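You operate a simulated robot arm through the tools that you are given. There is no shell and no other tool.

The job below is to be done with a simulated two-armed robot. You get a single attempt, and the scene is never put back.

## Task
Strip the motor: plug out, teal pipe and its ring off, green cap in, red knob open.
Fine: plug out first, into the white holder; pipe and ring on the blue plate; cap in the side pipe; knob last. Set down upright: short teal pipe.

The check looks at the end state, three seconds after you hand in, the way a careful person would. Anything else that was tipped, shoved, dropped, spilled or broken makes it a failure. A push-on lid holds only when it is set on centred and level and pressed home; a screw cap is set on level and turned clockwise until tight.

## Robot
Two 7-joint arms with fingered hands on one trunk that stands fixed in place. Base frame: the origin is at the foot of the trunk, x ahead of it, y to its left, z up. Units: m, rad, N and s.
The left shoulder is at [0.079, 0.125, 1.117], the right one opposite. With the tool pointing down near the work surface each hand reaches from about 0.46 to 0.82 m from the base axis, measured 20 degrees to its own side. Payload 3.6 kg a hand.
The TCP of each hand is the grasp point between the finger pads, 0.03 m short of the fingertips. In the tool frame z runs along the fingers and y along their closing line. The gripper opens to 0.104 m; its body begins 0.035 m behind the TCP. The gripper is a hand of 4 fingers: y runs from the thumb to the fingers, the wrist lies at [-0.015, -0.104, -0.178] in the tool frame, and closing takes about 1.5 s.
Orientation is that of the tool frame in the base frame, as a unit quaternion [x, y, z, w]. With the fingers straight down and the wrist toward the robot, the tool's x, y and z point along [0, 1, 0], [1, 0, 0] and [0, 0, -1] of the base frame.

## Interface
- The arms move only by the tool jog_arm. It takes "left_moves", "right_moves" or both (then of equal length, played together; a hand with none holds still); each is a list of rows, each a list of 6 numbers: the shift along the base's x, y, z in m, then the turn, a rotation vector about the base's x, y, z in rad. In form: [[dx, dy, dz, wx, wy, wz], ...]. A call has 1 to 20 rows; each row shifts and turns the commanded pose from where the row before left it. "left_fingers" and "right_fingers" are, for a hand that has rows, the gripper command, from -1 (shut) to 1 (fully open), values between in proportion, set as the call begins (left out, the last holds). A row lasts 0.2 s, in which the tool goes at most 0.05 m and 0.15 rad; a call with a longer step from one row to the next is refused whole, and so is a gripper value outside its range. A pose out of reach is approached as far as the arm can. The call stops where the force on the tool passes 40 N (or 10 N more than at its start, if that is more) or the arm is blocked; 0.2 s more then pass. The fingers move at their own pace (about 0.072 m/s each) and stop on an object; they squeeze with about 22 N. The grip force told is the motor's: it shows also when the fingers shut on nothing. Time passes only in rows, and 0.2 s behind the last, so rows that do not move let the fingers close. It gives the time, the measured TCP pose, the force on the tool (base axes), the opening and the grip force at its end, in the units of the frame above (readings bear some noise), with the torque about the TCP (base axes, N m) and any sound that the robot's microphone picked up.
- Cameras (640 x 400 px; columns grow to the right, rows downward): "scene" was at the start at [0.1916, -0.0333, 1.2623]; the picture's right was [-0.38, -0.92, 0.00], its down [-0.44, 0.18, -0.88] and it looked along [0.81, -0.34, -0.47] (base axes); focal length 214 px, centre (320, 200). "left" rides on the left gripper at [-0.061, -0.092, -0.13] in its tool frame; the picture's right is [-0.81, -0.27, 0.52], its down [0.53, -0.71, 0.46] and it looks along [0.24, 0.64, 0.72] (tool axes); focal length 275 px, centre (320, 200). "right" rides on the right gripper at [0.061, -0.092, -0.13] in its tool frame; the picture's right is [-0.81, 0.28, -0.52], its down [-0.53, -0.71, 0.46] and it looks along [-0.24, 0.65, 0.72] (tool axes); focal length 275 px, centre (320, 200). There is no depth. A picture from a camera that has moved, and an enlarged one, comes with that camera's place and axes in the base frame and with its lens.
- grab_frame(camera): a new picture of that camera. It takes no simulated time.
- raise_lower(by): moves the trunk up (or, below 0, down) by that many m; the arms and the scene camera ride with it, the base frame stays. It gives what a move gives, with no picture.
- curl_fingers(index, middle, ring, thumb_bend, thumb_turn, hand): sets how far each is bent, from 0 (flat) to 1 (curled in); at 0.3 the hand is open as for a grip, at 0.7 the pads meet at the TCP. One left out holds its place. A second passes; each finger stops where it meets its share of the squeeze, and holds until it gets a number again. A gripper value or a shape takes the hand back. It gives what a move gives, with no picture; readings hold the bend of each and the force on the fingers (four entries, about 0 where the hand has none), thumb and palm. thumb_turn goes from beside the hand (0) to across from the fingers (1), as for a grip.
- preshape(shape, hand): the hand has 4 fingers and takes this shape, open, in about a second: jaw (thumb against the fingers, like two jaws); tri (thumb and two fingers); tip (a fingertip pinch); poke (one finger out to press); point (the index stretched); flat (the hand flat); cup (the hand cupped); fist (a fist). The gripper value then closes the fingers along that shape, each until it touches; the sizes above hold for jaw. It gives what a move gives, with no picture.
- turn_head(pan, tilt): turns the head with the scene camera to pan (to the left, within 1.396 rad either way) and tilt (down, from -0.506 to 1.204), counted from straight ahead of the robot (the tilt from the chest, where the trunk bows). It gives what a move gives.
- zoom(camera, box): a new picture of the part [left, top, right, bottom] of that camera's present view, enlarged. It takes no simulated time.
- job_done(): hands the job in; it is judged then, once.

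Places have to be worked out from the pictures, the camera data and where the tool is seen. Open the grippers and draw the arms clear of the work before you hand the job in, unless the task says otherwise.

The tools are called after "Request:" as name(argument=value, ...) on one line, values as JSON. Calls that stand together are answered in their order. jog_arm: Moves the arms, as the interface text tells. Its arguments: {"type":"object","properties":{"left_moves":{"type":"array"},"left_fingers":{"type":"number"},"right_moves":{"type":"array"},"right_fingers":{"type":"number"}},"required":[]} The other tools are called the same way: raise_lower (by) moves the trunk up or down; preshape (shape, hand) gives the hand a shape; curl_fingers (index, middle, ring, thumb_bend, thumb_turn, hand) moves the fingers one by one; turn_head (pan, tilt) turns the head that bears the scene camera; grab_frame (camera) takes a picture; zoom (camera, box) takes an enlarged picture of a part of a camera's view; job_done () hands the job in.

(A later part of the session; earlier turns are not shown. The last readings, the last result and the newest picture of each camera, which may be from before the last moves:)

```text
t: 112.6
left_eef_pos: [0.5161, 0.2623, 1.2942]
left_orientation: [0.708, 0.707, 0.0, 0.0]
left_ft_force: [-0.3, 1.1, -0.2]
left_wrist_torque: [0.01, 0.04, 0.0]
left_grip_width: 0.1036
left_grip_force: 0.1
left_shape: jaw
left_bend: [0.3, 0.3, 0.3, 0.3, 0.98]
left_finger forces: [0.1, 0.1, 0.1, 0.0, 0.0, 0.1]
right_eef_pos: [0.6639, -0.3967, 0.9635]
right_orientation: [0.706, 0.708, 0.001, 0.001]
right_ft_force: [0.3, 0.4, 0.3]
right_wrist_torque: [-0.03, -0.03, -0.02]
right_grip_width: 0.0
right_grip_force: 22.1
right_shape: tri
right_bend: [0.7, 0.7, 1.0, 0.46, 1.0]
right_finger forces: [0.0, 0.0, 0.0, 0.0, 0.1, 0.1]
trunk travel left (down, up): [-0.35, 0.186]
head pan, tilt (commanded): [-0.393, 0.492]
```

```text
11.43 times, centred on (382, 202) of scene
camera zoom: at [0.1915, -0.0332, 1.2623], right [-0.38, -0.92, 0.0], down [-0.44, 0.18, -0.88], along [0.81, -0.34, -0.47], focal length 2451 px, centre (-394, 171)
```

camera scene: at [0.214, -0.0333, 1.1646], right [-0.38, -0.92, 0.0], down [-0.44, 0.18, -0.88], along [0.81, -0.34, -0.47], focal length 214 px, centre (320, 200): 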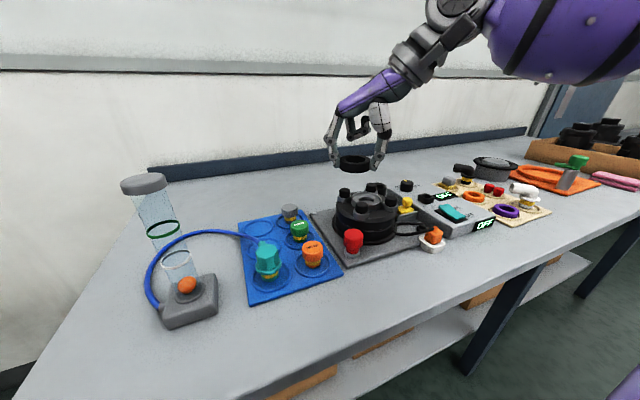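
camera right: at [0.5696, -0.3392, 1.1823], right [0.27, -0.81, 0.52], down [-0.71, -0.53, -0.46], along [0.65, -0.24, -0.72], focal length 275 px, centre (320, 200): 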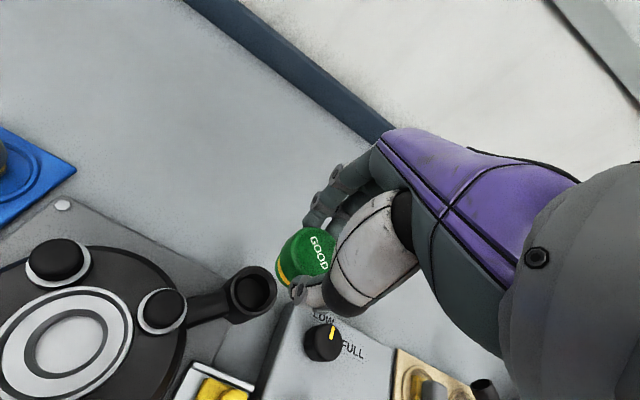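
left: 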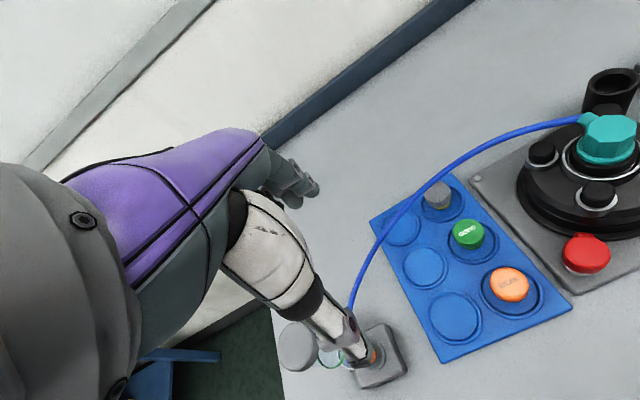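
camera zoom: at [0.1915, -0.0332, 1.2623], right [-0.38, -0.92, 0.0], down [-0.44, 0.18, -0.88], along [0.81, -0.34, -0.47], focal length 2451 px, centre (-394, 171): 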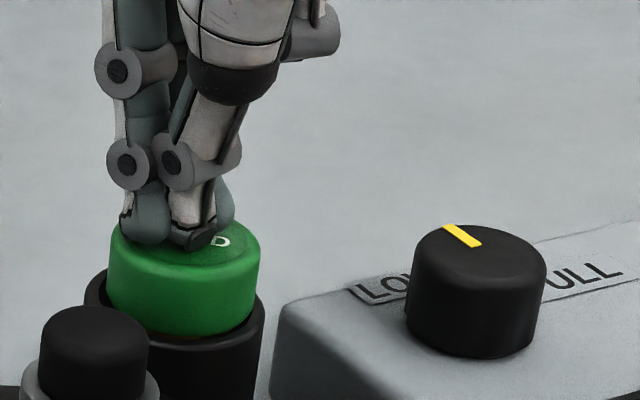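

Almost touching; I keep pressing down in small steps.

Request:
jog_arm(right_moves=[[0, -0.001, -0.003, 0, 0, 0], [0, 0, -0.002, 0, 0, 0], [0, 0, -0.002, 0, 0, 0], [0, 0, -0.002, 0, 0, 0]])

Request:
zoom(camera="scene", box=[365, 185, 400, 220])

```text
t: 113.6
left_eef_pos: [0.5114, 0.2642, 1.2955]
left_orientation: [0.708, 0.706, 0.001, 0.002]
left_ft_force: [-0.1, -0.2, 0.2]
left_wrist_torque: [0.01, 0.01, -0.01]
left_grip_width: 0.1038
left_grip_force: 0.1
left_shape: jaw
left_bend: [0.3, 0.3, 0.3, 0.3, 0.98]
left_finger forces: [0.0, 0.0, 0.0, 0.1, 0.1, 0.0]
right_eef_pos: [0.6618, -0.398, 0.9624]
right_orientation: [0.706, 0.708, 0.007, 0.006]
right_ft_force: [0.2, -1.8, 37.8]
right_wrist_torque: [-0.09, 0.08, 0.03]
right_grip_width: 0.0
right_grip_force: 22.0
right_shape: tri
right_bend: [0.7, 0.7, 1.0, 0.46, 1.0]
right_finger forces: [0.1, 0.0, 0.0, 0.0, 45.9, 0.0]
trunk travel left (down, up): [-0.35, 0.186]
head pan, tilt (commanded): [-0.393, 0.492]
```

```text
11.43 times, centred on (382, 202) of scene
camera zoom: at [0.1881, -0.0314, 1.2632], right [-0.38, -0.92, 0.0], down [-0.43, 0.18, -0.88], along [0.82, -0.34, -0.47], focal length 2451 px, centre (-394, 171)
```

zoom: 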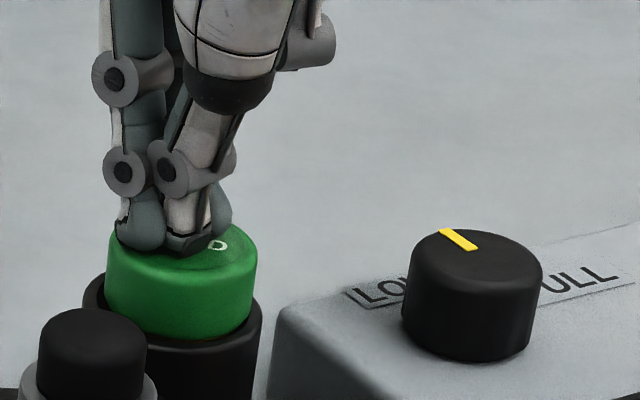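

Pressed with ~38 N and it doesn't move further. I raise the hand and inspect the cap.

Request:
jog_arm(right_moves=[[0, 0, 0.01, 0, 0, 0], [0, 0, 0.03, 0, 0, 0], [0, 0, 0.04, 0, 0, 0], [0, 0, 0.02, 0, 0, 0]])

Request:
zoom(camera="scene", box=[366, 195, 392, 221])

Request:
grab_frame(camera="scene")

Request:
zoom(camera="right", box=[180, 200, 330, 350])

```text
t: 114.6
left_eef_pos: [0.515, 0.2618, 1.2957]
left_orientation: [0.708, 0.706, 0.0, 0.0]
left_ft_force: [0.1, -0.3, 0.6]
left_wrist_torque: [0.0, 0.03, 0.04]
left_grip_width: 0.1037
left_grip_force: 0.1
left_shape: jaw
left_bend: [0.3, 0.3, 0.3, 0.3, 0.98]
left_finger forces: [0.0, 0.1, 0.0, 0.1, 0.1, 0.0]
right_eef_pos: [0.6608, -0.3986, 1.0545]
right_orientation: [0.706, 0.708, 0.001, 0.001]
right_ft_force: [0.0, 0.4, 0.4]
right_wrist_torque: [0.0, 0.01, 0.01]
right_grip_width: 0.0
right_grip_force: 22.0
right_shape: tri
right_bend: [0.7, 0.7, 1.0, 0.46, 1.0]
right_finger forces: [0.0, 0.1, 0.0, 0.0, 0.0, 0.0]
trunk travel left (down, up): [-0.35, 0.186]
head pan, tilt (commanded): [-0.393, 0.492]
```

```text
15.38 times, centred on (379, 208) of scene
camera zoom: at [0.1915, -0.0332, 1.2623], right [-0.38, -0.92, 0.0], down [-0.44, 0.18, -0.88], along [0.81, -0.34, -0.47], focal length 3300 px, centre (-588, 77)
```

zoom: 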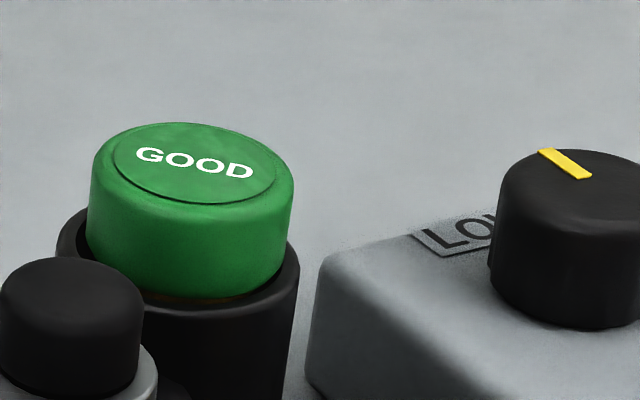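

```text
taken
camera scene: at [0.1915, -0.0332, 1.2623], right [-0.38, -0.92, 0.0], down [-0.44, 0.18, -0.88], along [0.81, -0.34, -0.47], focal length 214 px, centre (320, 200)
```

scene: 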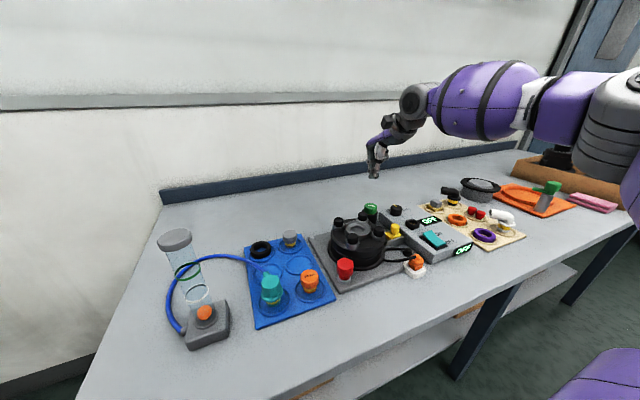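

```text
2.67 times, centred on (255, 275) of right
camera zoom: at [0.5696, -0.338, 1.1851], right [0.28, -0.81, 0.52], down [-0.71, -0.53, -0.46], along [0.65, -0.24, -0.72], focal length 734 px, centre (493, 0)
```

zoom: 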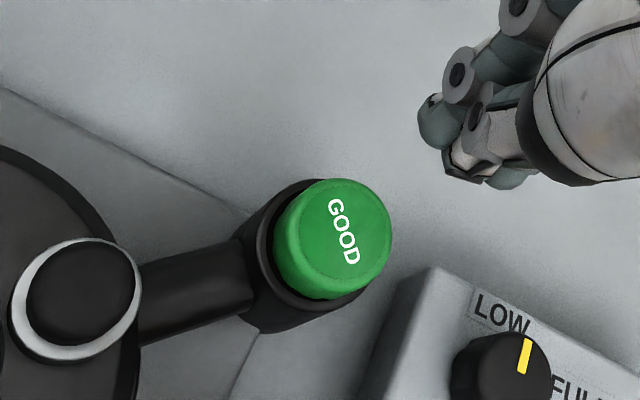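

The cap is level and seated in the pipe's chamfer. Last is the red knob; I bring the right hand round at yaw 90° to look at it closely from the motor side.

Request:
jog_arm(right_moves=[[-0.02, 0.006, 0.01, 0, 0, 0.1428], [-0.02, 0.006, 0.01, 0, 0, 0.1428], [-0.02, 0.006, 0.005, 0, 0, 0.1428], [-0.02, 0.006, 0, 0, 0, 0.1428], [-0.02, 0.006, 0, 0, 0, 0.1428], [-0.02, 0.006, 0, 0, 0, 0.1428], [-0.02, 0.006, 0, 0, 0, 0.1428], [-0.02, 0.006, 0, 0, 0, 0.1428], [-0.015, 0.006, 0, 0, 0, 0.1428], [-0.01, 0.006, 0, 0, 0, 0.1428], [-0.005, 0.006, 0, 0, 0, 0.1428], [0, 0, 0, 0, 0, 0]], right_fingers=1)

Request:
grab_frame(camera="right")

Request:
zoom(camera="scene", box=[325, 245, 370, 290])

```text
t: 117.2
left_eef_pos: [0.5159, 0.2614, 1.2942]
left_orientation: [0.708, 0.706, 0.0, 0.0]
left_ft_force: [-0.3, 0.4, 0.9]
left_wrist_torque: [0.01, 0.0, 0.01]
left_grip_width: 0.1038
left_grip_force: 0.0
left_shape: jaw
left_bend: [0.3, 0.3, 0.3, 0.3, 0.98]
left_finger forces: [0.0, 0.0, 0.0, 0.0, 0.1, 0.1]
right_eef_pos: [0.4726, -0.3313, 1.079]
right_orientation: [-0.002, 1.0, 0.002, 0.0]
right_ft_force: [0.8, -0.2, 0.1]
right_wrist_torque: [-0.03, -0.01, 0.0]
right_grip_width: 0.1036
right_grip_force: 0.1
right_shape: tri
right_bend: [0.3, 0.3, 0.99, 0.3, 0.98]
right_finger forces: [0.1, 0.1, 0.0, 0.0, 0.1, 0.0]
trunk travel left (down, up): [-0.35, 0.186]
head pan, tilt (commanded): [-0.393, 0.492]
```

```text
taken
camera right: at [0.4119, -0.4257, 1.2102], right [0.81, 0.28, 0.52], down [0.54, -0.71, -0.46], along [0.24, 0.65, -0.72], focal length 275 px, centre (320, 200)
```

right: 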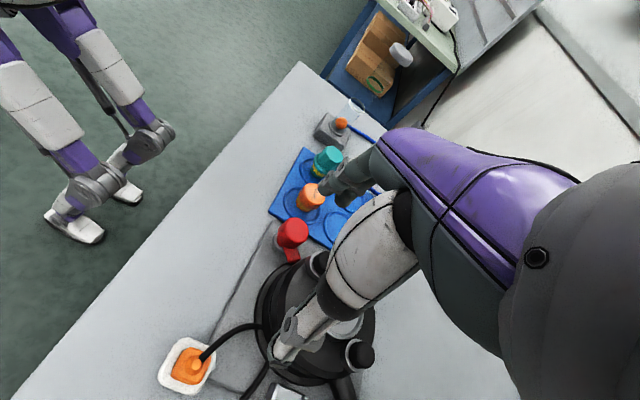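

```text
8.89 times, centred on (348, 268) of scene
camera zoom: at [0.1914, -0.0334, 1.2624], right [-0.38, -0.92, 0.0], down [-0.44, 0.18, -0.88], along [0.81, -0.34, -0.47], focal length 1906 px, centre (76, -400)
```

zoom: 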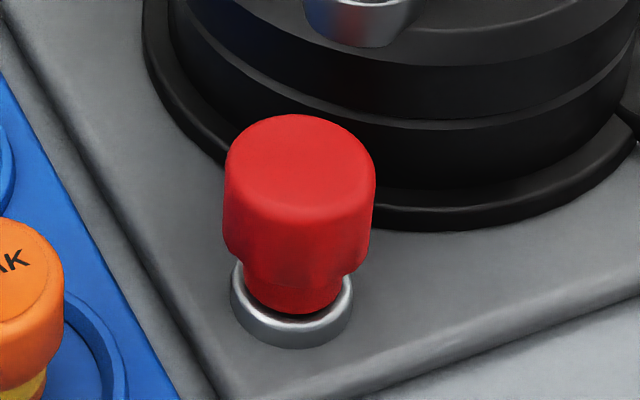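

Request:
zoom(camera="right", box=[250, 190, 350, 290])

Request:
zoom(camera="right", box=[270, 205, 320, 270])

```text
4.00 times, centred on (300, 240) of right
camera zoom: at [0.4119, -0.4257, 1.2102], right [0.81, 0.28, 0.52], down [0.54, -0.71, -0.46], along [0.24, 0.65, -0.72], focal length 1101 px, centre (400, 40)
```

zoom: 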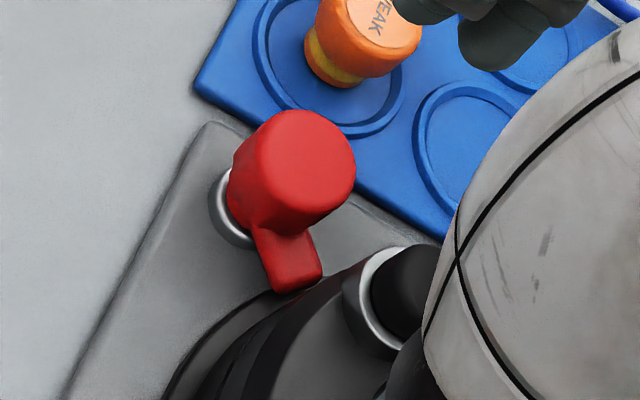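

```text
6.15 times, centred on (295, 238) of right
camera zoom: at [0.4119, -0.4257, 1.2102], right [0.81, 0.28, 0.52], down [0.54, -0.71, -0.46], along [0.24, 0.65, -0.72], focal length 1694 px, centre (474, -31)
```

zoom: 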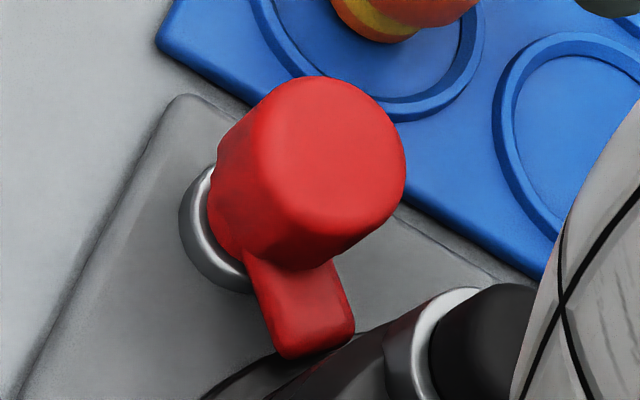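

The red knob is a round head (≈38 mm, top z≈0.907) at about (0.4995, -0.2225) with a lever tab under it pointing toward the motor. I'll grip the head and turn it counter-clockwise; first I move above it at yaw ≈20°.

Request:
jog_arm(right_moves=[[0.003, 0.012, 0, 0, 0, -0.1358], [0.003, 0.012, 0, 0, 0, -0.1358], [0.003, 0.012, 0, 0, 0, -0.1358], [0.003, 0.012, 0, 0, 0, -0.1358], [0.003, 0.012, -0.01, 0, 0, -0.1358], [0.003, 0.012, -0.01, 0, 0, -0.1358], [0.003, 0.012, -0.02, 0, 0, -0.1358], [0.003, 0.012, -0.02, 0, 0, -0.1358], [0.003, 0.0128, -0.02, 0, 0, -0.1358], [0, 0, 0, 0, 0, 0]], right_fingers=0.35)

Request:
grab_frame(camera="right")

Request:
zoom(camera="scene", box=[310, 190, 390, 290])

```text
t: 119.4
left_eef_pos: [0.5161, 0.2617, 1.2951]
left_orientation: [0.708, 0.706, 0.0, 0.0]
left_ft_force: [-0.1, -0.7, -1.2]
left_wrist_torque: [0.01, -0.03, -0.01]
left_grip_width: 0.1037
left_grip_force: 0.2
left_shape: jaw
left_bend: [0.3, 0.3, 0.3, 0.3, 0.98]
left_finger forces: [0.1, 0.1, 0.0, 0.0, 0.0, 0.1]
right_eef_pos: [0.4991, -0.2247, 0.9991]
right_orientation: [0.573, 0.82, 0.001, 0.002]
right_ft_force: [-0.4, -0.4, -1.0]
right_wrist_torque: [-0.01, 0.02, 0.01]
right_grip_width: 0.0704
right_grip_force: 0.2
right_shape: tri
right_bend: [0.73, 0.38, 0.99, 0.6, 0.99]
right_finger forces: [0.0, 0.0, 0.0, 0.0, 0.1, 0.1]
trunk travel left (down, up): [-0.35, 0.186]
head pan, tilt (commanded): [-0.393, 0.492]
```

```text
taken
camera right: at [0.3915, -0.1999, 1.1299], right [0.53, -0.67, 0.52], down [-0.49, -0.75, -0.46], along [0.69, -0.01, -0.72], focal length 275 px, centre (320, 200)
```

right: 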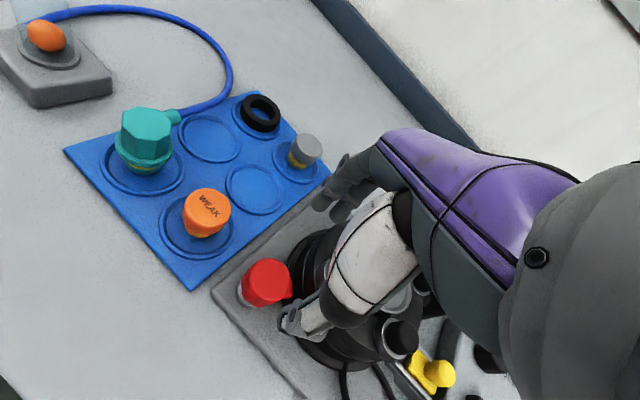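

```text
4.00 times, centred on (350, 240) of scene
camera zoom: at [0.1914, -0.0336, 1.2623], right [-0.38, -0.92, 0.0], down [-0.44, 0.18, -0.88], along [0.81, -0.34, -0.47], focal length 858 px, centre (200, 40)
```

zoom: 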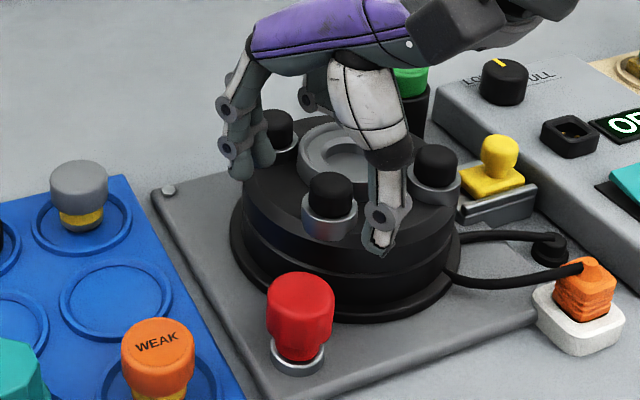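

The knob centre is confirmed near (0.498, -0.223), right below the TCP. I descend in steps to z≈0.925.

Request:
jog_arm(right_moves=[[-0.001, 0.0015, -0.025, 0, 0, 0], [0, 0, -0.02, 0, 0, 0], [0, 0, -0.015, 0, 0, 0], [0, 0, -0.013, 0, 0, 0], [0, 0, 0, 0, 0, 0]])

Request:
zoom(camera="scene", box=[320, 220, 380, 290])

Request:
zoom(camera="right", box=[220, 170, 380, 320])

```text
t: 120.6
left_eef_pos: [0.5152, 0.2621, 1.2941]
left_orientation: [0.708, 0.706, 0.0, 0.0]
left_ft_force: [0.4, -0.5, -2.2]
left_wrist_torque: [0.01, -0.01, 0.0]
left_grip_width: 0.1037
left_grip_force: 0.1
left_shape: jaw
left_bend: [0.3, 0.3, 0.3, 0.3, 0.98]
left_finger forces: [0.0, 0.0, 0.1, 0.0, 0.0, 0.0]
right_eef_pos: [0.4989, -0.222, 0.9274]
right_orientation: [0.572, 0.82, 0.001, 0.0]
right_ft_force: [0.2, 0.1, 0.1]
right_wrist_torque: [-0.02, 0.01, 0.01]
right_grip_width: 0.0707
right_grip_force: 0.0
right_shape: tri
right_bend: [0.73, 0.38, 0.99, 0.6, 0.99]
right_finger forces: [0.0, 0.1, 0.0, 0.0, 0.1, 0.1]
trunk travel left (down, up): [-0.35, 0.186]
head pan, tilt (commanded): [-0.393, 0.492]
```

```text
5.71 times, centred on (350, 255) of scene
camera zoom: at [0.1915, -0.0333, 1.2623], right [-0.38, -0.92, 0.0], down [-0.44, 0.18, -0.88], along [0.81, -0.34, -0.47], focal length 1226 px, centre (149, -114)
```

zoom: 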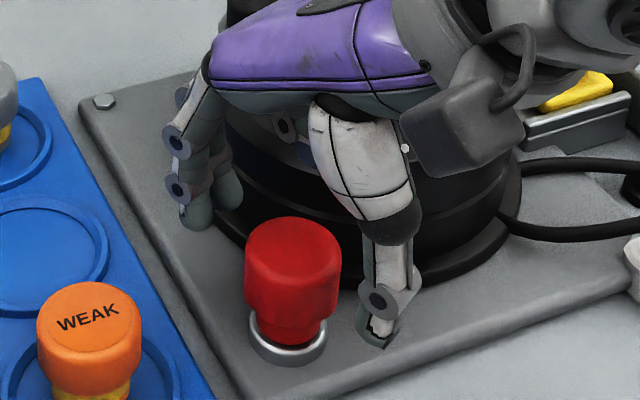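

```text
2.67 times, centred on (300, 245) of right
camera zoom: at [0.391, -0.1965, 1.0577], right [0.53, -0.67, 0.52], down [-0.49, -0.75, -0.46], along [0.69, -0.01, -0.72], focal length 734 px, centre (373, 80)
```

zoom: 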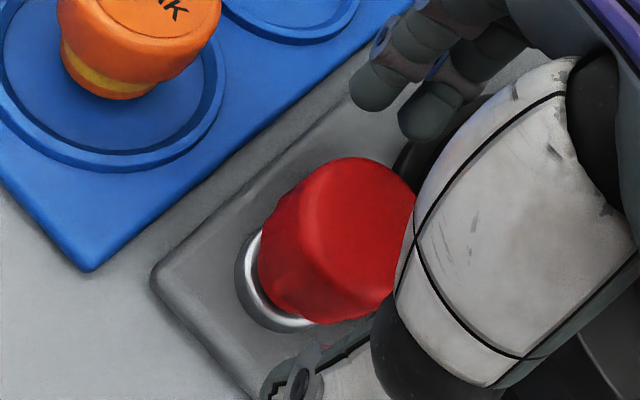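

Fingers straddle the knob head without touching the motor. I lower 3 mm more and close.

Request:
jog_arm(right_moves=[[0, 0, -0.003, 0, 0, 0], [0, 0, 0, 0, 0, 0], [0, 0, 0, 0, 0, 0], [0, 0, 0, 0, 0, 0], [0, 0, 0, 0, 0, 0], [0, 0, 0, 0, 0, 0]], right_fingers=-1)

Request:
zoom(camera="scene", box=[320, 220, 380, 290])

Request:
zoom(camera="right", box=[220, 170, 380, 320])

```text
t: 122.0
left_eef_pos: [0.5145, 0.2616, 1.2955]
left_orientation: [0.707, 0.707, 0.0, -0.001]
left_ft_force: [0.3, 0.2, 0.0]
left_wrist_torque: [-0.05, 0.0, 0.0]
left_grip_width: 0.1037
left_grip_force: 0.0
left_shape: jaw
left_bend: [0.3, 0.3, 0.3, 0.3, 0.98]
left_finger forces: [0.1, 0.0, 0.1, 0.1, 0.1, 0.0]
right_eef_pos: [0.4987, -0.2209, 0.9243]
right_orientation: [0.573, 0.82, 0.0, 0.001]
right_ft_force: [0.8, -0.3, -0.8]
right_wrist_torque: [-0.03, -0.01, 0.04]
right_grip_width: 0.0307
right_grip_force: 21.9
right_shape: tri
right_bend: [0.74, 0.56, 1.0, 0.74, 1.0]
right_finger forces: [9.9, 9.6, 0.0, 0.1, 19.3, 0.1]
trunk travel left (down, up): [-0.35, 0.186]
head pan, tilt (commanded): [-0.393, 0.492]
```

```text
5.71 times, centred on (350, 255) of scene
camera zoom: at [0.1916, -0.0333, 1.2623], right [-0.38, -0.92, 0.0], down [-0.44, 0.18, -0.88], along [0.81, -0.34, -0.47], focal length 1226 px, centre (149, -114)
```

zoom: 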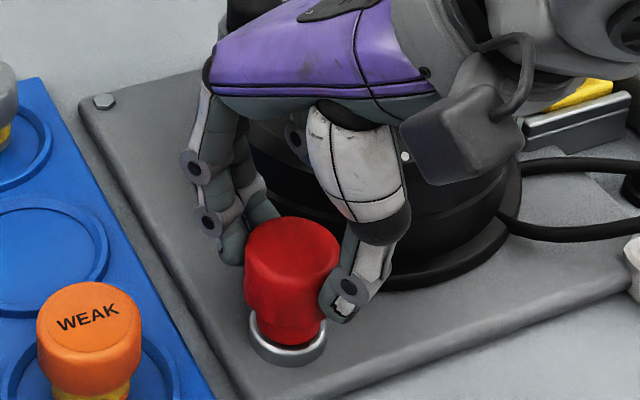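

```text
2.67 times, centred on (300, 245) of right
camera zoom: at [0.3912, -0.1969, 1.0548], right [0.53, -0.67, 0.52], down [-0.49, -0.75, -0.46], along [0.69, -0.01, -0.72], focal length 734 px, centre (373, 80)
```

zoom: 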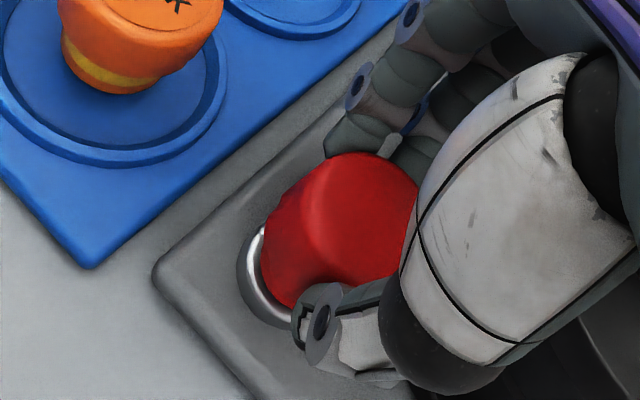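

Good grip on the knob (about 20 N each side). I turn counter-clockwise in small steps and watch torque.

Request:
jog_arm(right_moves=[[0, 0, 0, 0, 0, 0.05], [0, 0, 0, 0, 0, 0.05], [0, 0, 0, 0, 0, 0.05], [0, 0, 0, 0, 0, 0.05]])

Request:
zoom(camera="scene", box=[320, 220, 380, 290])

Request:
zoom(camera="right", box=[220, 170, 380, 320])

```text
t: 123.0
left_eef_pos: [0.516, 0.2622, 1.2946]
left_orientation: [0.707, 0.707, 0.0, 0.0]
left_ft_force: [0.0, -0.1, -0.3]
left_wrist_torque: [0.0, -0.04, 0.02]
left_grip_width: 0.1038
left_grip_force: 0.0
left_shape: jaw
left_bend: [0.3, 0.3, 0.3, 0.3, 0.98]
left_finger forces: [0.0, 0.0, 0.1, 0.0, 0.1, 0.0]
right_eef_pos: [0.4993, -0.2218, 0.9243]
right_orientation: [0.487, 0.873, 0.001, 0.002]
right_ft_force: [0.3, 2.1, -0.1]
right_wrist_torque: [0.02, -0.01, 0.03]
right_grip_width: 0.0304
right_grip_force: 21.7
right_shape: tri
right_bend: [0.74, 0.56, 1.0, 0.74, 1.0]
right_finger forces: [10.7, 10.1, 0.0, 0.0, 19.6, 0.0]
trunk travel left (down, up): [-0.35, 0.186]
head pan, tilt (commanded): [-0.393, 0.492]
```

```text
5.71 times, centred on (350, 255) of scene
camera zoom: at [0.1916, -0.0332, 1.2623], right [-0.38, -0.92, 0.0], down [-0.44, 0.18, -0.88], along [0.81, -0.34, -0.47], focal length 1226 px, centre (149, -114)
```

zoom: 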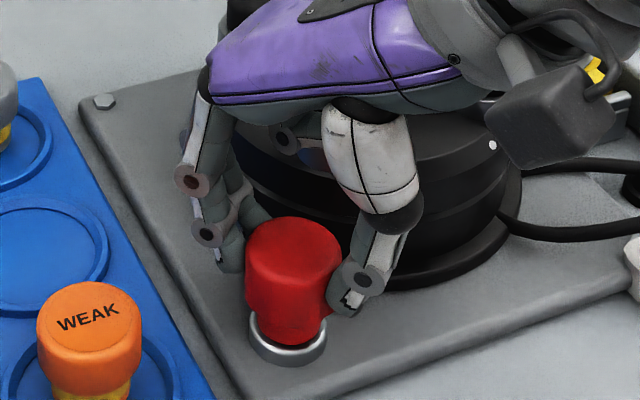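

```text
2.67 times, centred on (300, 245) of right
camera zoom: at [0.3882, -0.2192, 1.0547], right [0.66, -0.55, 0.52], down [-0.33, -0.83, -0.46], along [0.68, 0.13, -0.72], focal length 734 px, centre (373, 80)
```

zoom: 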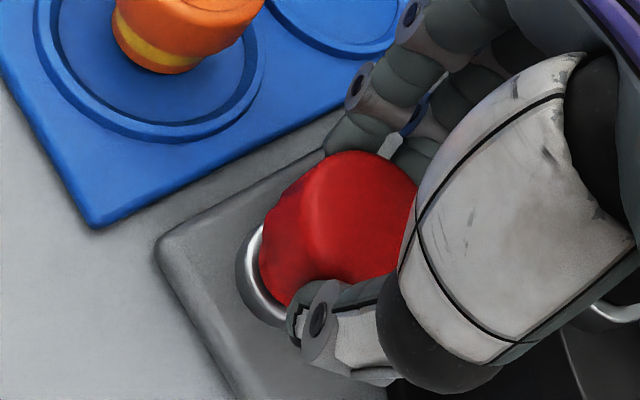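

The knob turns freely (torque ~0.03 N m). I continue counter-clockwise.

Request:
jog_arm(right_moves=[[0, 0, 0, 0, 0, 0.07], [0, 0, 0, 0, 0, 0.07], [0, 0, 0, 0, 0, 0.07], [0, 0, 0, 0, 0, 0.07], [0, 0, 0, 0, 0, 0.07], [0, 0, 0, 0, 0, 0.07], [0, 0, 0, 0, 0, 0.07], [0, 0, 0, 0, 0, 0.07]])

Request:
zoom(camera="scene", box=[320, 220, 380, 290])

Request:
zoom(camera="right", box=[220, 170, 380, 320])

```text
t: 124.8
left_eef_pos: [0.515, 0.2624, 1.2948]
left_orientation: [0.708, 0.707, 0.0, 0.0]
left_ft_force: [0.3, 0.0, 0.4]
left_wrist_torque: [-0.02, -0.01, -0.02]
left_grip_width: 0.104
left_grip_force: 0.1
left_shape: jaw
left_bend: [0.3, 0.3, 0.3, 0.3, 0.98]
left_finger forces: [0.0, 0.1, 0.0, 0.1, 0.0, 0.0]
right_eef_pos: [0.4988, -0.2229, 0.9233]
right_orientation: [0.229, 0.973, 0.002, 0.001]
right_ft_force: [-0.4, -2.5, 5.6]
right_wrist_torque: [-0.06, 0.07, -0.04]
right_grip_width: 0.0305
right_grip_force: 22.5
right_shape: tri
right_bend: [0.74, 0.57, 1.0, 0.74, 1.0]
right_finger forces: [10.1, 10.9, 0.0, 0.0, 21.4, 0.0]
trunk travel left (down, up): [-0.35, 0.186]
head pan, tilt (commanded): [-0.393, 0.492]
```

```text
5.71 times, centred on (350, 255) of scene
camera zoom: at [0.1911, -0.0333, 1.2624], right [-0.38, -0.92, 0.0], down [-0.44, 0.18, -0.88], along [0.81, -0.34, -0.47], focal length 1226 px, centre (149, -114)
```

zoom: 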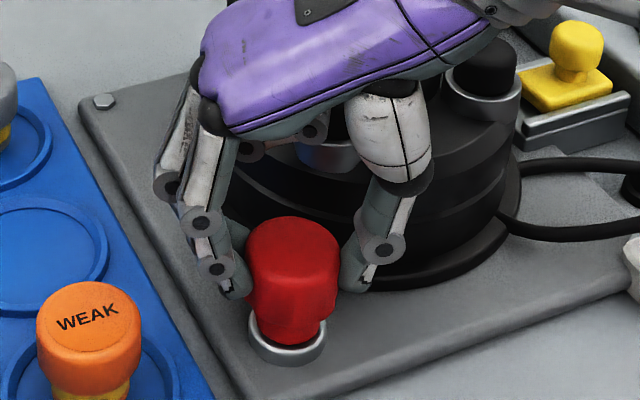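

```text
2.67 times, centred on (300, 245) of right
camera zoom: at [0.4027, -0.2782, 1.0542], right [0.85, -0.12, 0.52], down [0.16, -0.87, -0.46], along [0.51, 0.47, -0.72], focal length 734 px, centre (373, 80)
```

zoom: 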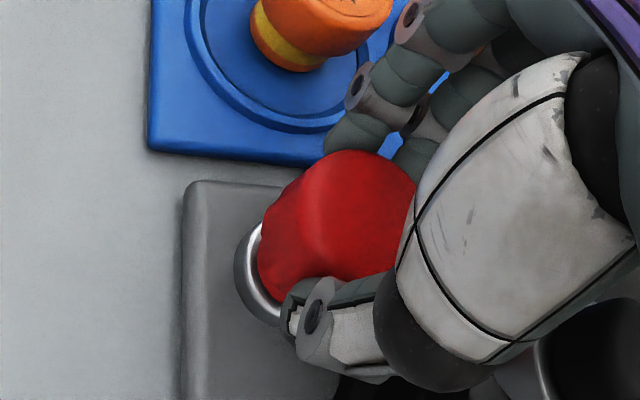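

Still turning freely with the hand (about 43° so far). I continue to about yaw 88°, keeping the thumb clear of the bolt.

Request:
jog_arm(right_moves=[[0, 0, 0.001, 0, 0, 0.07], [0, 0, 0, 0, 0, 0.07], [0, 0, 0, 0, 0, 0.07], [0, 0, 0, 0, 0, 0.07], [0, 0, 0, 0, 0, 0.07], [0, 0, 0, 0, 0, 0.07]])

Request:
zoom(camera="scene", box=[320, 220, 380, 290])

Request:
zoom(camera="right", box=[220, 170, 380, 320])

```text
t: 126.2
left_eef_pos: [0.5154, 0.262, 1.2938]
left_orientation: [0.708, 0.706, 0.0, 0.0]
left_ft_force: [0.1, 0.1, -0.1]
left_wrist_torque: [-0.03, 0.0, 0.02]
left_grip_width: 0.104
left_grip_force: 0.1
left_shape: jaw
left_bend: [0.3, 0.3, 0.3, 0.3, 0.98]
left_finger forces: [0.1, 0.0, 0.0, 0.0, 0.0, 0.1]
right_eef_pos: [0.4996, -0.2221, 0.9249]
right_orientation: [0.019, 1.0, 0.002, 0.0]
right_ft_force: [-1.4, 2.1, -4.2]
right_wrist_torque: [0.08, 0.0, -0.05]
right_grip_width: 0.03
right_grip_force: 21.7
right_shape: tri
right_bend: [0.74, 0.57, 1.0, 0.74, 1.0]
right_finger forces: [10.8, 11.6, 0.0, 0.1, 19.2, 0.0]
trunk travel left (down, up): [-0.35, 0.186]
head pan, tilt (commanded): [-0.393, 0.492]
```

```text
5.71 times, centred on (350, 255) of scene
camera zoom: at [0.1919, -0.0331, 1.2622], right [-0.38, -0.92, 0.0], down [-0.44, 0.18, -0.88], along [0.81, -0.34, -0.47], focal length 1226 px, centre (149, -114)
```

zoom: 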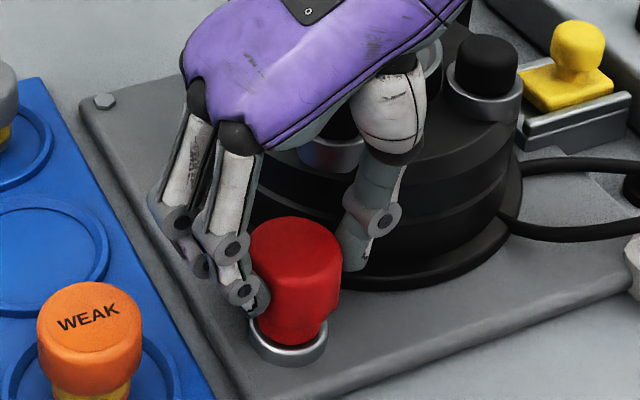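

```text
2.67 times, centred on (300, 245) of right
camera zoom: at [0.4336, -0.3127, 1.0551], right [0.82, 0.24, 0.52], down [0.5, -0.73, -0.46], along [0.27, 0.64, -0.72], focal length 734 px, centre (373, 80)
```

zoom: 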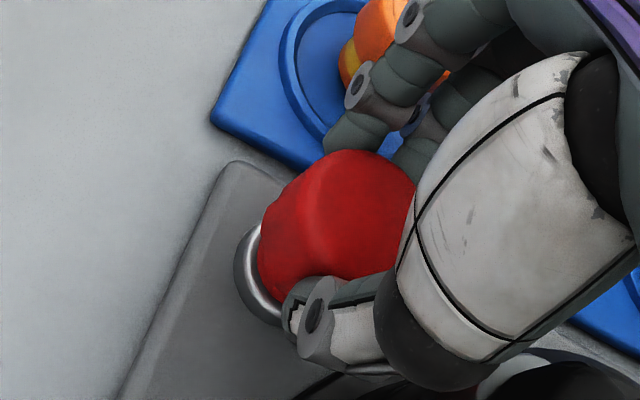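

Turned ~68° with no stop yet. I release, lift the hand and look at where the lever tab now points.

Request:
jog_arm(right_moves=[[0, 0, 0, 0, 0, 0], [0, 0, 0, 0, 0, 0], [0, 0, 0, 0, 0, 0], [0, 0, 0.02, 0, 0, 0], [0, 0, 0.04, 0, 0, 0], [0, 0, 0.04, 0, 0, 0], [0, -0.03, 0.02, 0, 0, 0], [0, -0.04, 0, 0, 0, 0], [0, -0.03, 0, 0, 0, 0]], right_fingers=0.35)

Request:
zoom(camera="right", box=[250, 170, 350, 290])

Request:
zoom(camera="scene", box=[325, 245, 370, 290])

```text
t: 128.2
left_eef_pos: [0.5163, 0.2623, 1.2953]
left_orientation: [0.708, 0.707, 0.0, 0.0]
left_ft_force: [0.2, 0.3, 0.4]
left_wrist_torque: [0.02, -0.01, 0.02]
left_grip_width: 0.1038
left_grip_force: 0.0
left_shape: jaw
left_bend: [0.3, 0.3, 0.3, 0.3, 0.98]
left_finger forces: [0.0, 0.0, 0.1, 0.0, 0.1, 0.1]
right_eef_pos: [0.4985, -0.3224, 1.0444]
right_orientation: [0.02, 1.0, 0.002, 0.001]
right_ft_force: [-0.4, -0.5, 0.8]
right_wrist_torque: [0.0, 0.0, -0.04]
right_grip_width: 0.0699
right_grip_force: 0.1
right_shape: tri
right_bend: [0.73, 0.38, 0.99, 0.6, 1.0]
right_finger forces: [0.0, 0.0, 0.0, 0.1, 0.0, 0.0]
trunk travel left (down, up): [-0.35, 0.186]
head pan, tilt (commanded): [-0.393, 0.492]
```

```text
3.33 times, centred on (300, 230) of right
camera zoom: at [0.4334, -0.4127, 1.1753], right [0.82, 0.24, 0.52], down [0.5, -0.73, -0.46], along [0.27, 0.64, -0.72], focal length 918 px, centre (387, 100)
```

zoom: 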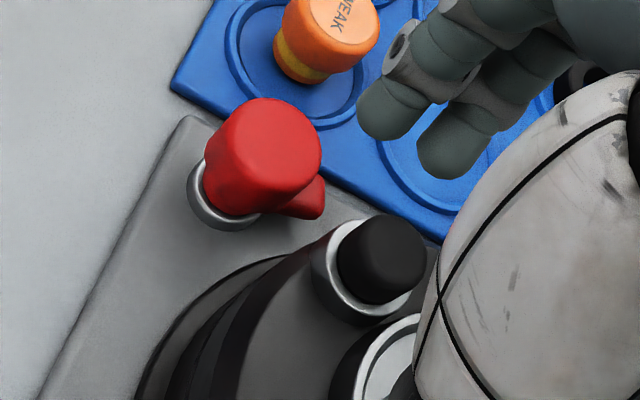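

```text
8.89 times, centred on (348, 268) of scene
camera zoom: at [0.1915, -0.0336, 1.2623], right [-0.38, -0.92, 0.0], down [-0.44, 0.18, -0.88], along [0.81, -0.34, -0.47], focal length 1906 px, centre (76, -400)
```

zoom: 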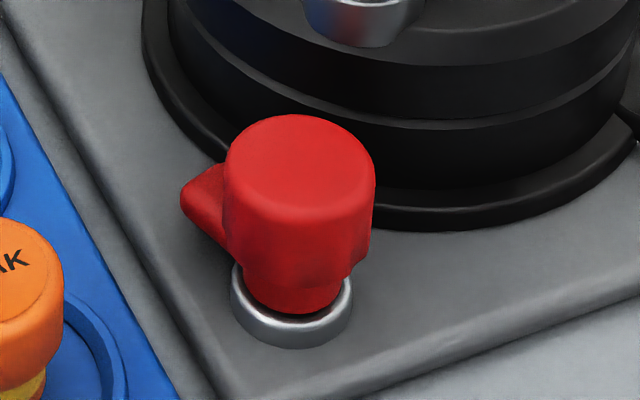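

The lever has swung from pointing at the motor to pointing ahead (+x, slightly left), about 68°. I regrip at a smaller yaw and turn further until it reaches its stop.

Request:
jog_arm(right_moves=[[0, 0.02, 0, 0, 0, -0.13], [0, 0.02, 0, 0, 0, -0.13], [0, 0.02, 0, 0, 0, -0.13], [0, 0.02, 0, 0, 0, -0.13], [0, 0.02, 0, 0, 0, -0.13], [0, 0, 0, 0, 0, -0.13], [0, 0, -0.03, 0, 0, -0.05], [0, 0, -0.03, 0, 0, 0], [0, 0, -0.03, 0, 0, 0], [0, 0, 0, 0, 0, 0]])

Request:
zoom(camera="scene", box=[320, 210, 380, 290])

Request:
zoom(camera="right", box=[220, 170, 380, 320])

```text
t: 130.4
left_eef_pos: [0.5167, 0.2626, 1.2947]
left_orientation: [0.707, 0.707, 0.0, 0.001]
left_ft_force: [-0.8, 0.3, 0.3]
left_wrist_torque: [-0.02, -0.01, 0.02]
left_grip_width: 0.1038
left_grip_force: 0.2
left_shape: jaw
left_bend: [0.3, 0.3, 0.3, 0.3, 0.98]
left_finger forces: [0.1, 0.0, 0.0, 0.0, 0.0, 0.2]
right_eef_pos: [0.4978, -0.2206, 0.9534]
right_orientation: [0.421, 0.907, 0.002, 0.001]
right_ft_force: [-0.2, -0.1, -1.1]
right_wrist_torque: [0.01, -0.01, -0.01]
right_grip_width: 0.07
right_grip_force: 0.0
right_shape: tri
right_bend: [0.73, 0.38, 0.99, 0.6, 1.0]
right_finger forces: [0.0, 0.1, 0.1, 0.0, 0.0, 0.0]
trunk travel left (down, up): [-0.35, 0.186]
head pan, tilt (commanded): [-0.393, 0.492]
```

```text
5.00 times, centred on (350, 250) of scene
camera zoom: at [0.1914, -0.0333, 1.2624], right [-0.38, -0.92, 0.0], down [-0.44, 0.18, -0.88], along [0.81, -0.34, -0.47], focal length 1072 px, centre (170, -50)
```

zoom: 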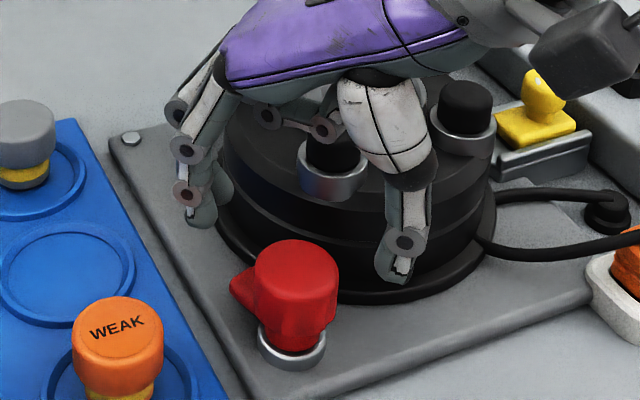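

```text
2.67 times, centred on (300, 245) of right
camera zoom: at [0.3881, -0.2355, 1.085], right [0.73, -0.44, 0.52], down [-0.2, -0.87, -0.46], along [0.65, 0.23, -0.72], focal length 734 px, centre (373, 80)
```

zoom: 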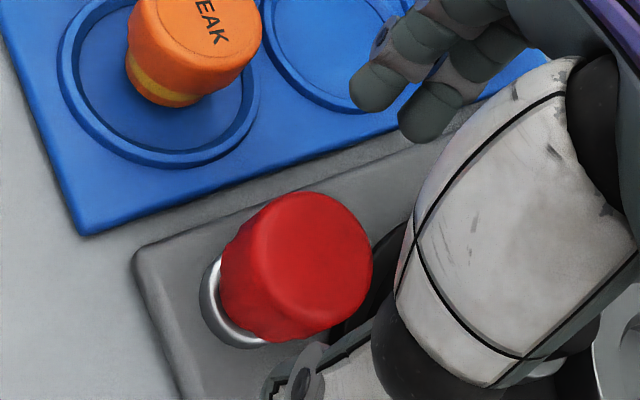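

The fingers would sit above the tab, so I grip higher on the head (tips ≈0.900, above the tab), then close.

Request:
jog_arm(right_moves=[[0.001, -0.001, -0.012, 0, 0, 0], [0, 0, -0.01, 0, 0, 0], [0, 0, 0, 0, 0, 0]])

Request:
jog_arm(right_moves=[[0, 0, 0, 0, 0, 0], [0, 0, 0, 0, 0, 0], [0, 0, 0, 0, 0, 0], [0, 0, 0, 0, 0, 0], [0, 0, 0, 0, 0, 0]], right_fingers=-1)

Request:
zoom(camera="scene", box=[320, 210, 380, 290])

```text
t: 131.2
left_eef_pos: [0.5152, 0.2621, 1.2945]
left_orientation: [0.708, 0.706, -0.001, 0.0]
left_ft_force: [0.5, -0.4, 0.1]
left_wrist_torque: [-0.01, 0.0, 0.0]
left_grip_width: 0.1036
left_grip_force: 0.1
left_shape: jaw
left_bend: [0.3, 0.3, 0.3, 0.3, 0.98]
left_finger forces: [0.0, 0.1, 0.0, 0.0, 0.0, 0.1]
right_eef_pos: [0.4991, -0.2224, 0.9329]
right_orientation: [0.422, 0.907, 0.001, 0.002]
right_ft_force: [0.4, -0.5, -0.1]
right_wrist_torque: [-0.03, -0.01, -0.02]
right_grip_width: 0.0701
right_grip_force: 0.0
right_shape: tri
right_bend: [0.73, 0.38, 0.99, 0.6, 1.0]
right_finger forces: [0.0, 0.0, 0.0, 0.0, 0.0, 0.1]
trunk travel left (down, up): [-0.35, 0.186]
head pan, tilt (commanded): [-0.393, 0.492]
```

```text
t: 132.4
left_eef_pos: [0.5155, 0.262, 1.2941]
left_orientation: [0.708, 0.706, 0.001, 0.0]
left_ft_force: [-0.2, 0.3, 0.7]
left_wrist_torque: [0.0, 0.02, 0.01]
left_grip_width: 0.1036
left_grip_force: 0.1
left_shape: jaw
left_bend: [0.3, 0.3, 0.3, 0.3, 0.98]
left_finger forces: [0.0, 0.0, 0.0, 0.0, 0.1, 0.0]
right_eef_pos: [0.5003, -0.223, 0.9322]
right_orientation: [0.422, 0.907, 0.001, 0.001]
right_ft_force: [-0.3, -0.2, -2.3]
right_wrist_torque: [0.0, 0.02, -0.02]
right_grip_width: 0.0304
right_grip_force: 22.8
right_shape: tri
right_bend: [0.74, 0.56, 1.0, 0.74, 1.0]
right_finger forces: [9.9, 8.7, 0.0, 0.0, 19.6, 0.1]
trunk travel left (down, up): [-0.35, 0.186]
head pan, tilt (commanded): [-0.393, 0.492]
```

```text
5.00 times, centred on (350, 250) of scene
camera zoom: at [0.1916, -0.0334, 1.2623], right [-0.38, -0.92, 0.0], down [-0.44, 0.18, -0.88], along [0.81, -0.34, -0.47], focal length 1072 px, centre (170, -50)
```

zoom: 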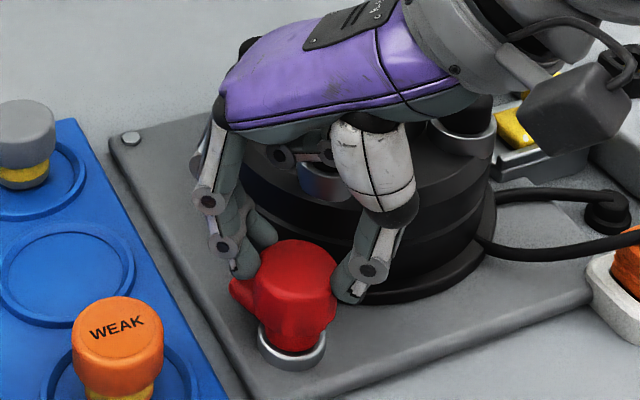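

Good grip above the tab. I turn counter-clockwise again and watch for the stop.

Request:
jog_arm(right_moves=[[0, 0, 0, 0, 0, 0.06], [0, 0, 0, 0, 0, 0.06], [0, 0, 0, 0, 0, 0.06], [0, 0, 0, 0, 0, 0.06], [0, 0, 0, 0, 0, 0.06]])

Request:
zoom(camera="scene", box=[320, 210, 380, 290])

Request:
zoom(camera="right", box=[220, 170, 380, 320])

```text
t: 133.6
left_eef_pos: [0.5168, 0.2612, 1.2946]
left_orientation: [0.708, 0.706, 0.0, -0.001]
left_ft_force: [-0.9, -0.6, 0.8]
left_wrist_torque: [0.01, 0.05, 0.01]
left_grip_width: 0.1038
left_grip_force: 0.0
left_shape: jaw
left_bend: [0.3, 0.3, 0.3, 0.3, 0.98]
left_finger forces: [0.0, 0.1, 0.0, 0.0, 0.0, 0.1]
right_eef_pos: [0.5009, -0.2237, 0.9323]
right_orientation: [0.281, 0.96, 0.003, 0.001]
right_ft_force: [5.1, -1.8, -0.9]
right_wrist_torque: [-0.08, -0.1, -0.24]
right_grip_width: 0.0302
right_grip_force: 22.1
right_shape: tri
right_bend: [0.74, 0.57, 1.0, 0.74, 0.99]
right_finger forces: [11.3, 11.1, 0.0, 0.1, 20.8, 0.1]
trunk travel left (down, up): [-0.35, 0.186]
head pan, tilt (commanded): [-0.393, 0.492]
```

```text
5.00 times, centred on (350, 250) of scene
camera zoom: at [0.1923, -0.0336, 1.2622], right [-0.38, -0.92, 0.0], down [-0.44, 0.18, -0.88], along [0.81, -0.34, -0.47], focal length 1072 px, centre (170, -50)
```

zoom: 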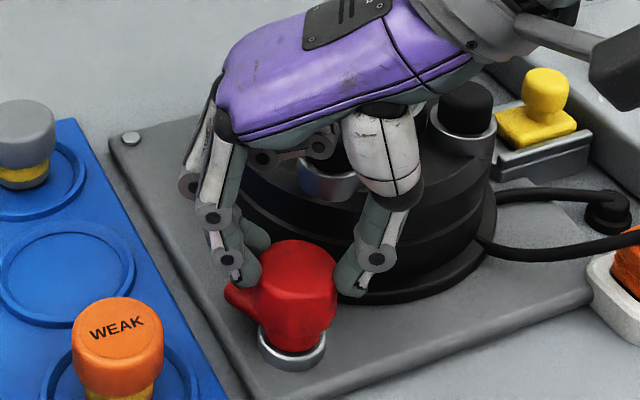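

```text
2.67 times, centred on (300, 245) of right
camera zoom: at [0.399, -0.2687, 1.0632], right [0.83, -0.21, 0.52], down [0.06, -0.89, -0.46], along [0.56, 0.41, -0.72], focal length 734 px, centre (373, 80)
```

zoom: 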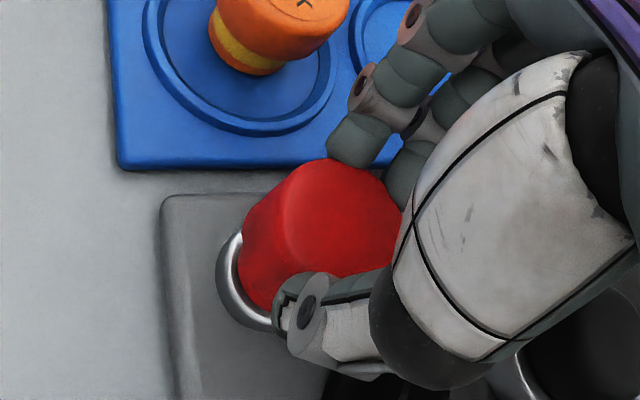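

Torque rose to 0.24 N m, so the stop is near. I turn a little more to be sure it is fully open.

Request:
jog_arm(right_moves=[[0, 0, 0, 0, 0, 0.04], [0, 0, 0, 0, 0, 0.04], [0, 0, 0, 0, 0, 0.03]])

Request:
zoom(camera="scene", box=[320, 210, 380, 290])

Request:
zoom(camera="right", box=[220, 170, 380, 320])

```text
t: 134.4
left_eef_pos: [0.5169, 0.2617, 1.2935]
left_orientation: [0.708, 0.706, -0.001, 0.0]
left_ft_force: [-0.9, 0.7, 0.5]
left_wrist_torque: [-0.01, 0.03, 0.0]
left_grip_width: 0.1038
left_grip_force: 0.0
left_shape: jaw
left_bend: [0.3, 0.3, 0.3, 0.3, 0.98]
left_finger forces: [0.0, 0.1, 0.0, 0.1, 0.1, 0.0]
right_eef_pos: [0.5012, -0.2246, 0.9327]
right_orientation: [0.228, 0.974, 0.003, 0.002]
right_ft_force: [10.2, -3.8, 1.2]
right_wrist_torque: [-0.1, -0.25, -0.32]
right_grip_width: 0.0302
right_grip_force: 22.0
right_shape: tri
right_bend: [0.74, 0.58, 1.0, 0.74, 0.98]
right_finger forces: [12.3, 11.8, 0.1, 0.0, 21.6, 0.1]
trunk travel left (down, up): [-0.35, 0.186]
head pan, tilt (commanded): [-0.393, 0.492]
```

```text
5.00 times, centred on (350, 250) of scene
camera zoom: at [0.1925, -0.0337, 1.2622], right [-0.38, -0.92, 0.0], down [-0.44, 0.18, -0.88], along [0.81, -0.34, -0.47], focal length 1072 px, centre (170, -50)
```

zoom: 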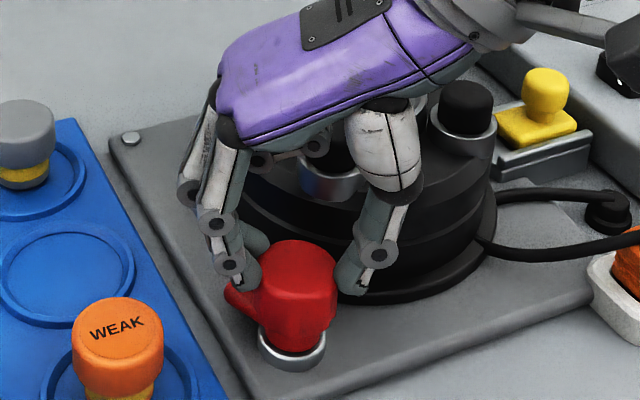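

```text
2.67 times, centred on (300, 245) of right
camera zoom: at [0.4048, -0.2798, 1.0629], right [0.85, -0.12, 0.52], down [0.16, -0.87, -0.46], along [0.51, 0.47, -0.72], focal length 734 px, centre (373, 80)
```

zoom: 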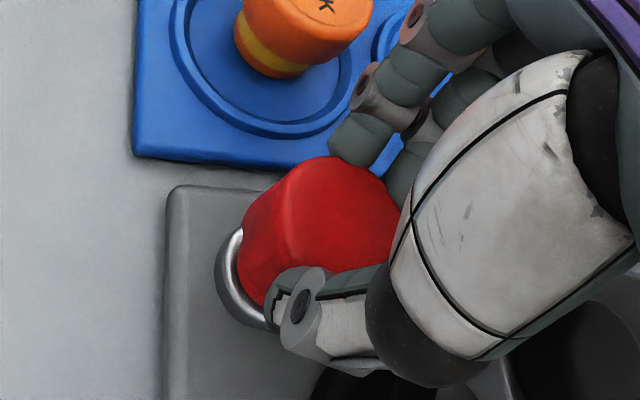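

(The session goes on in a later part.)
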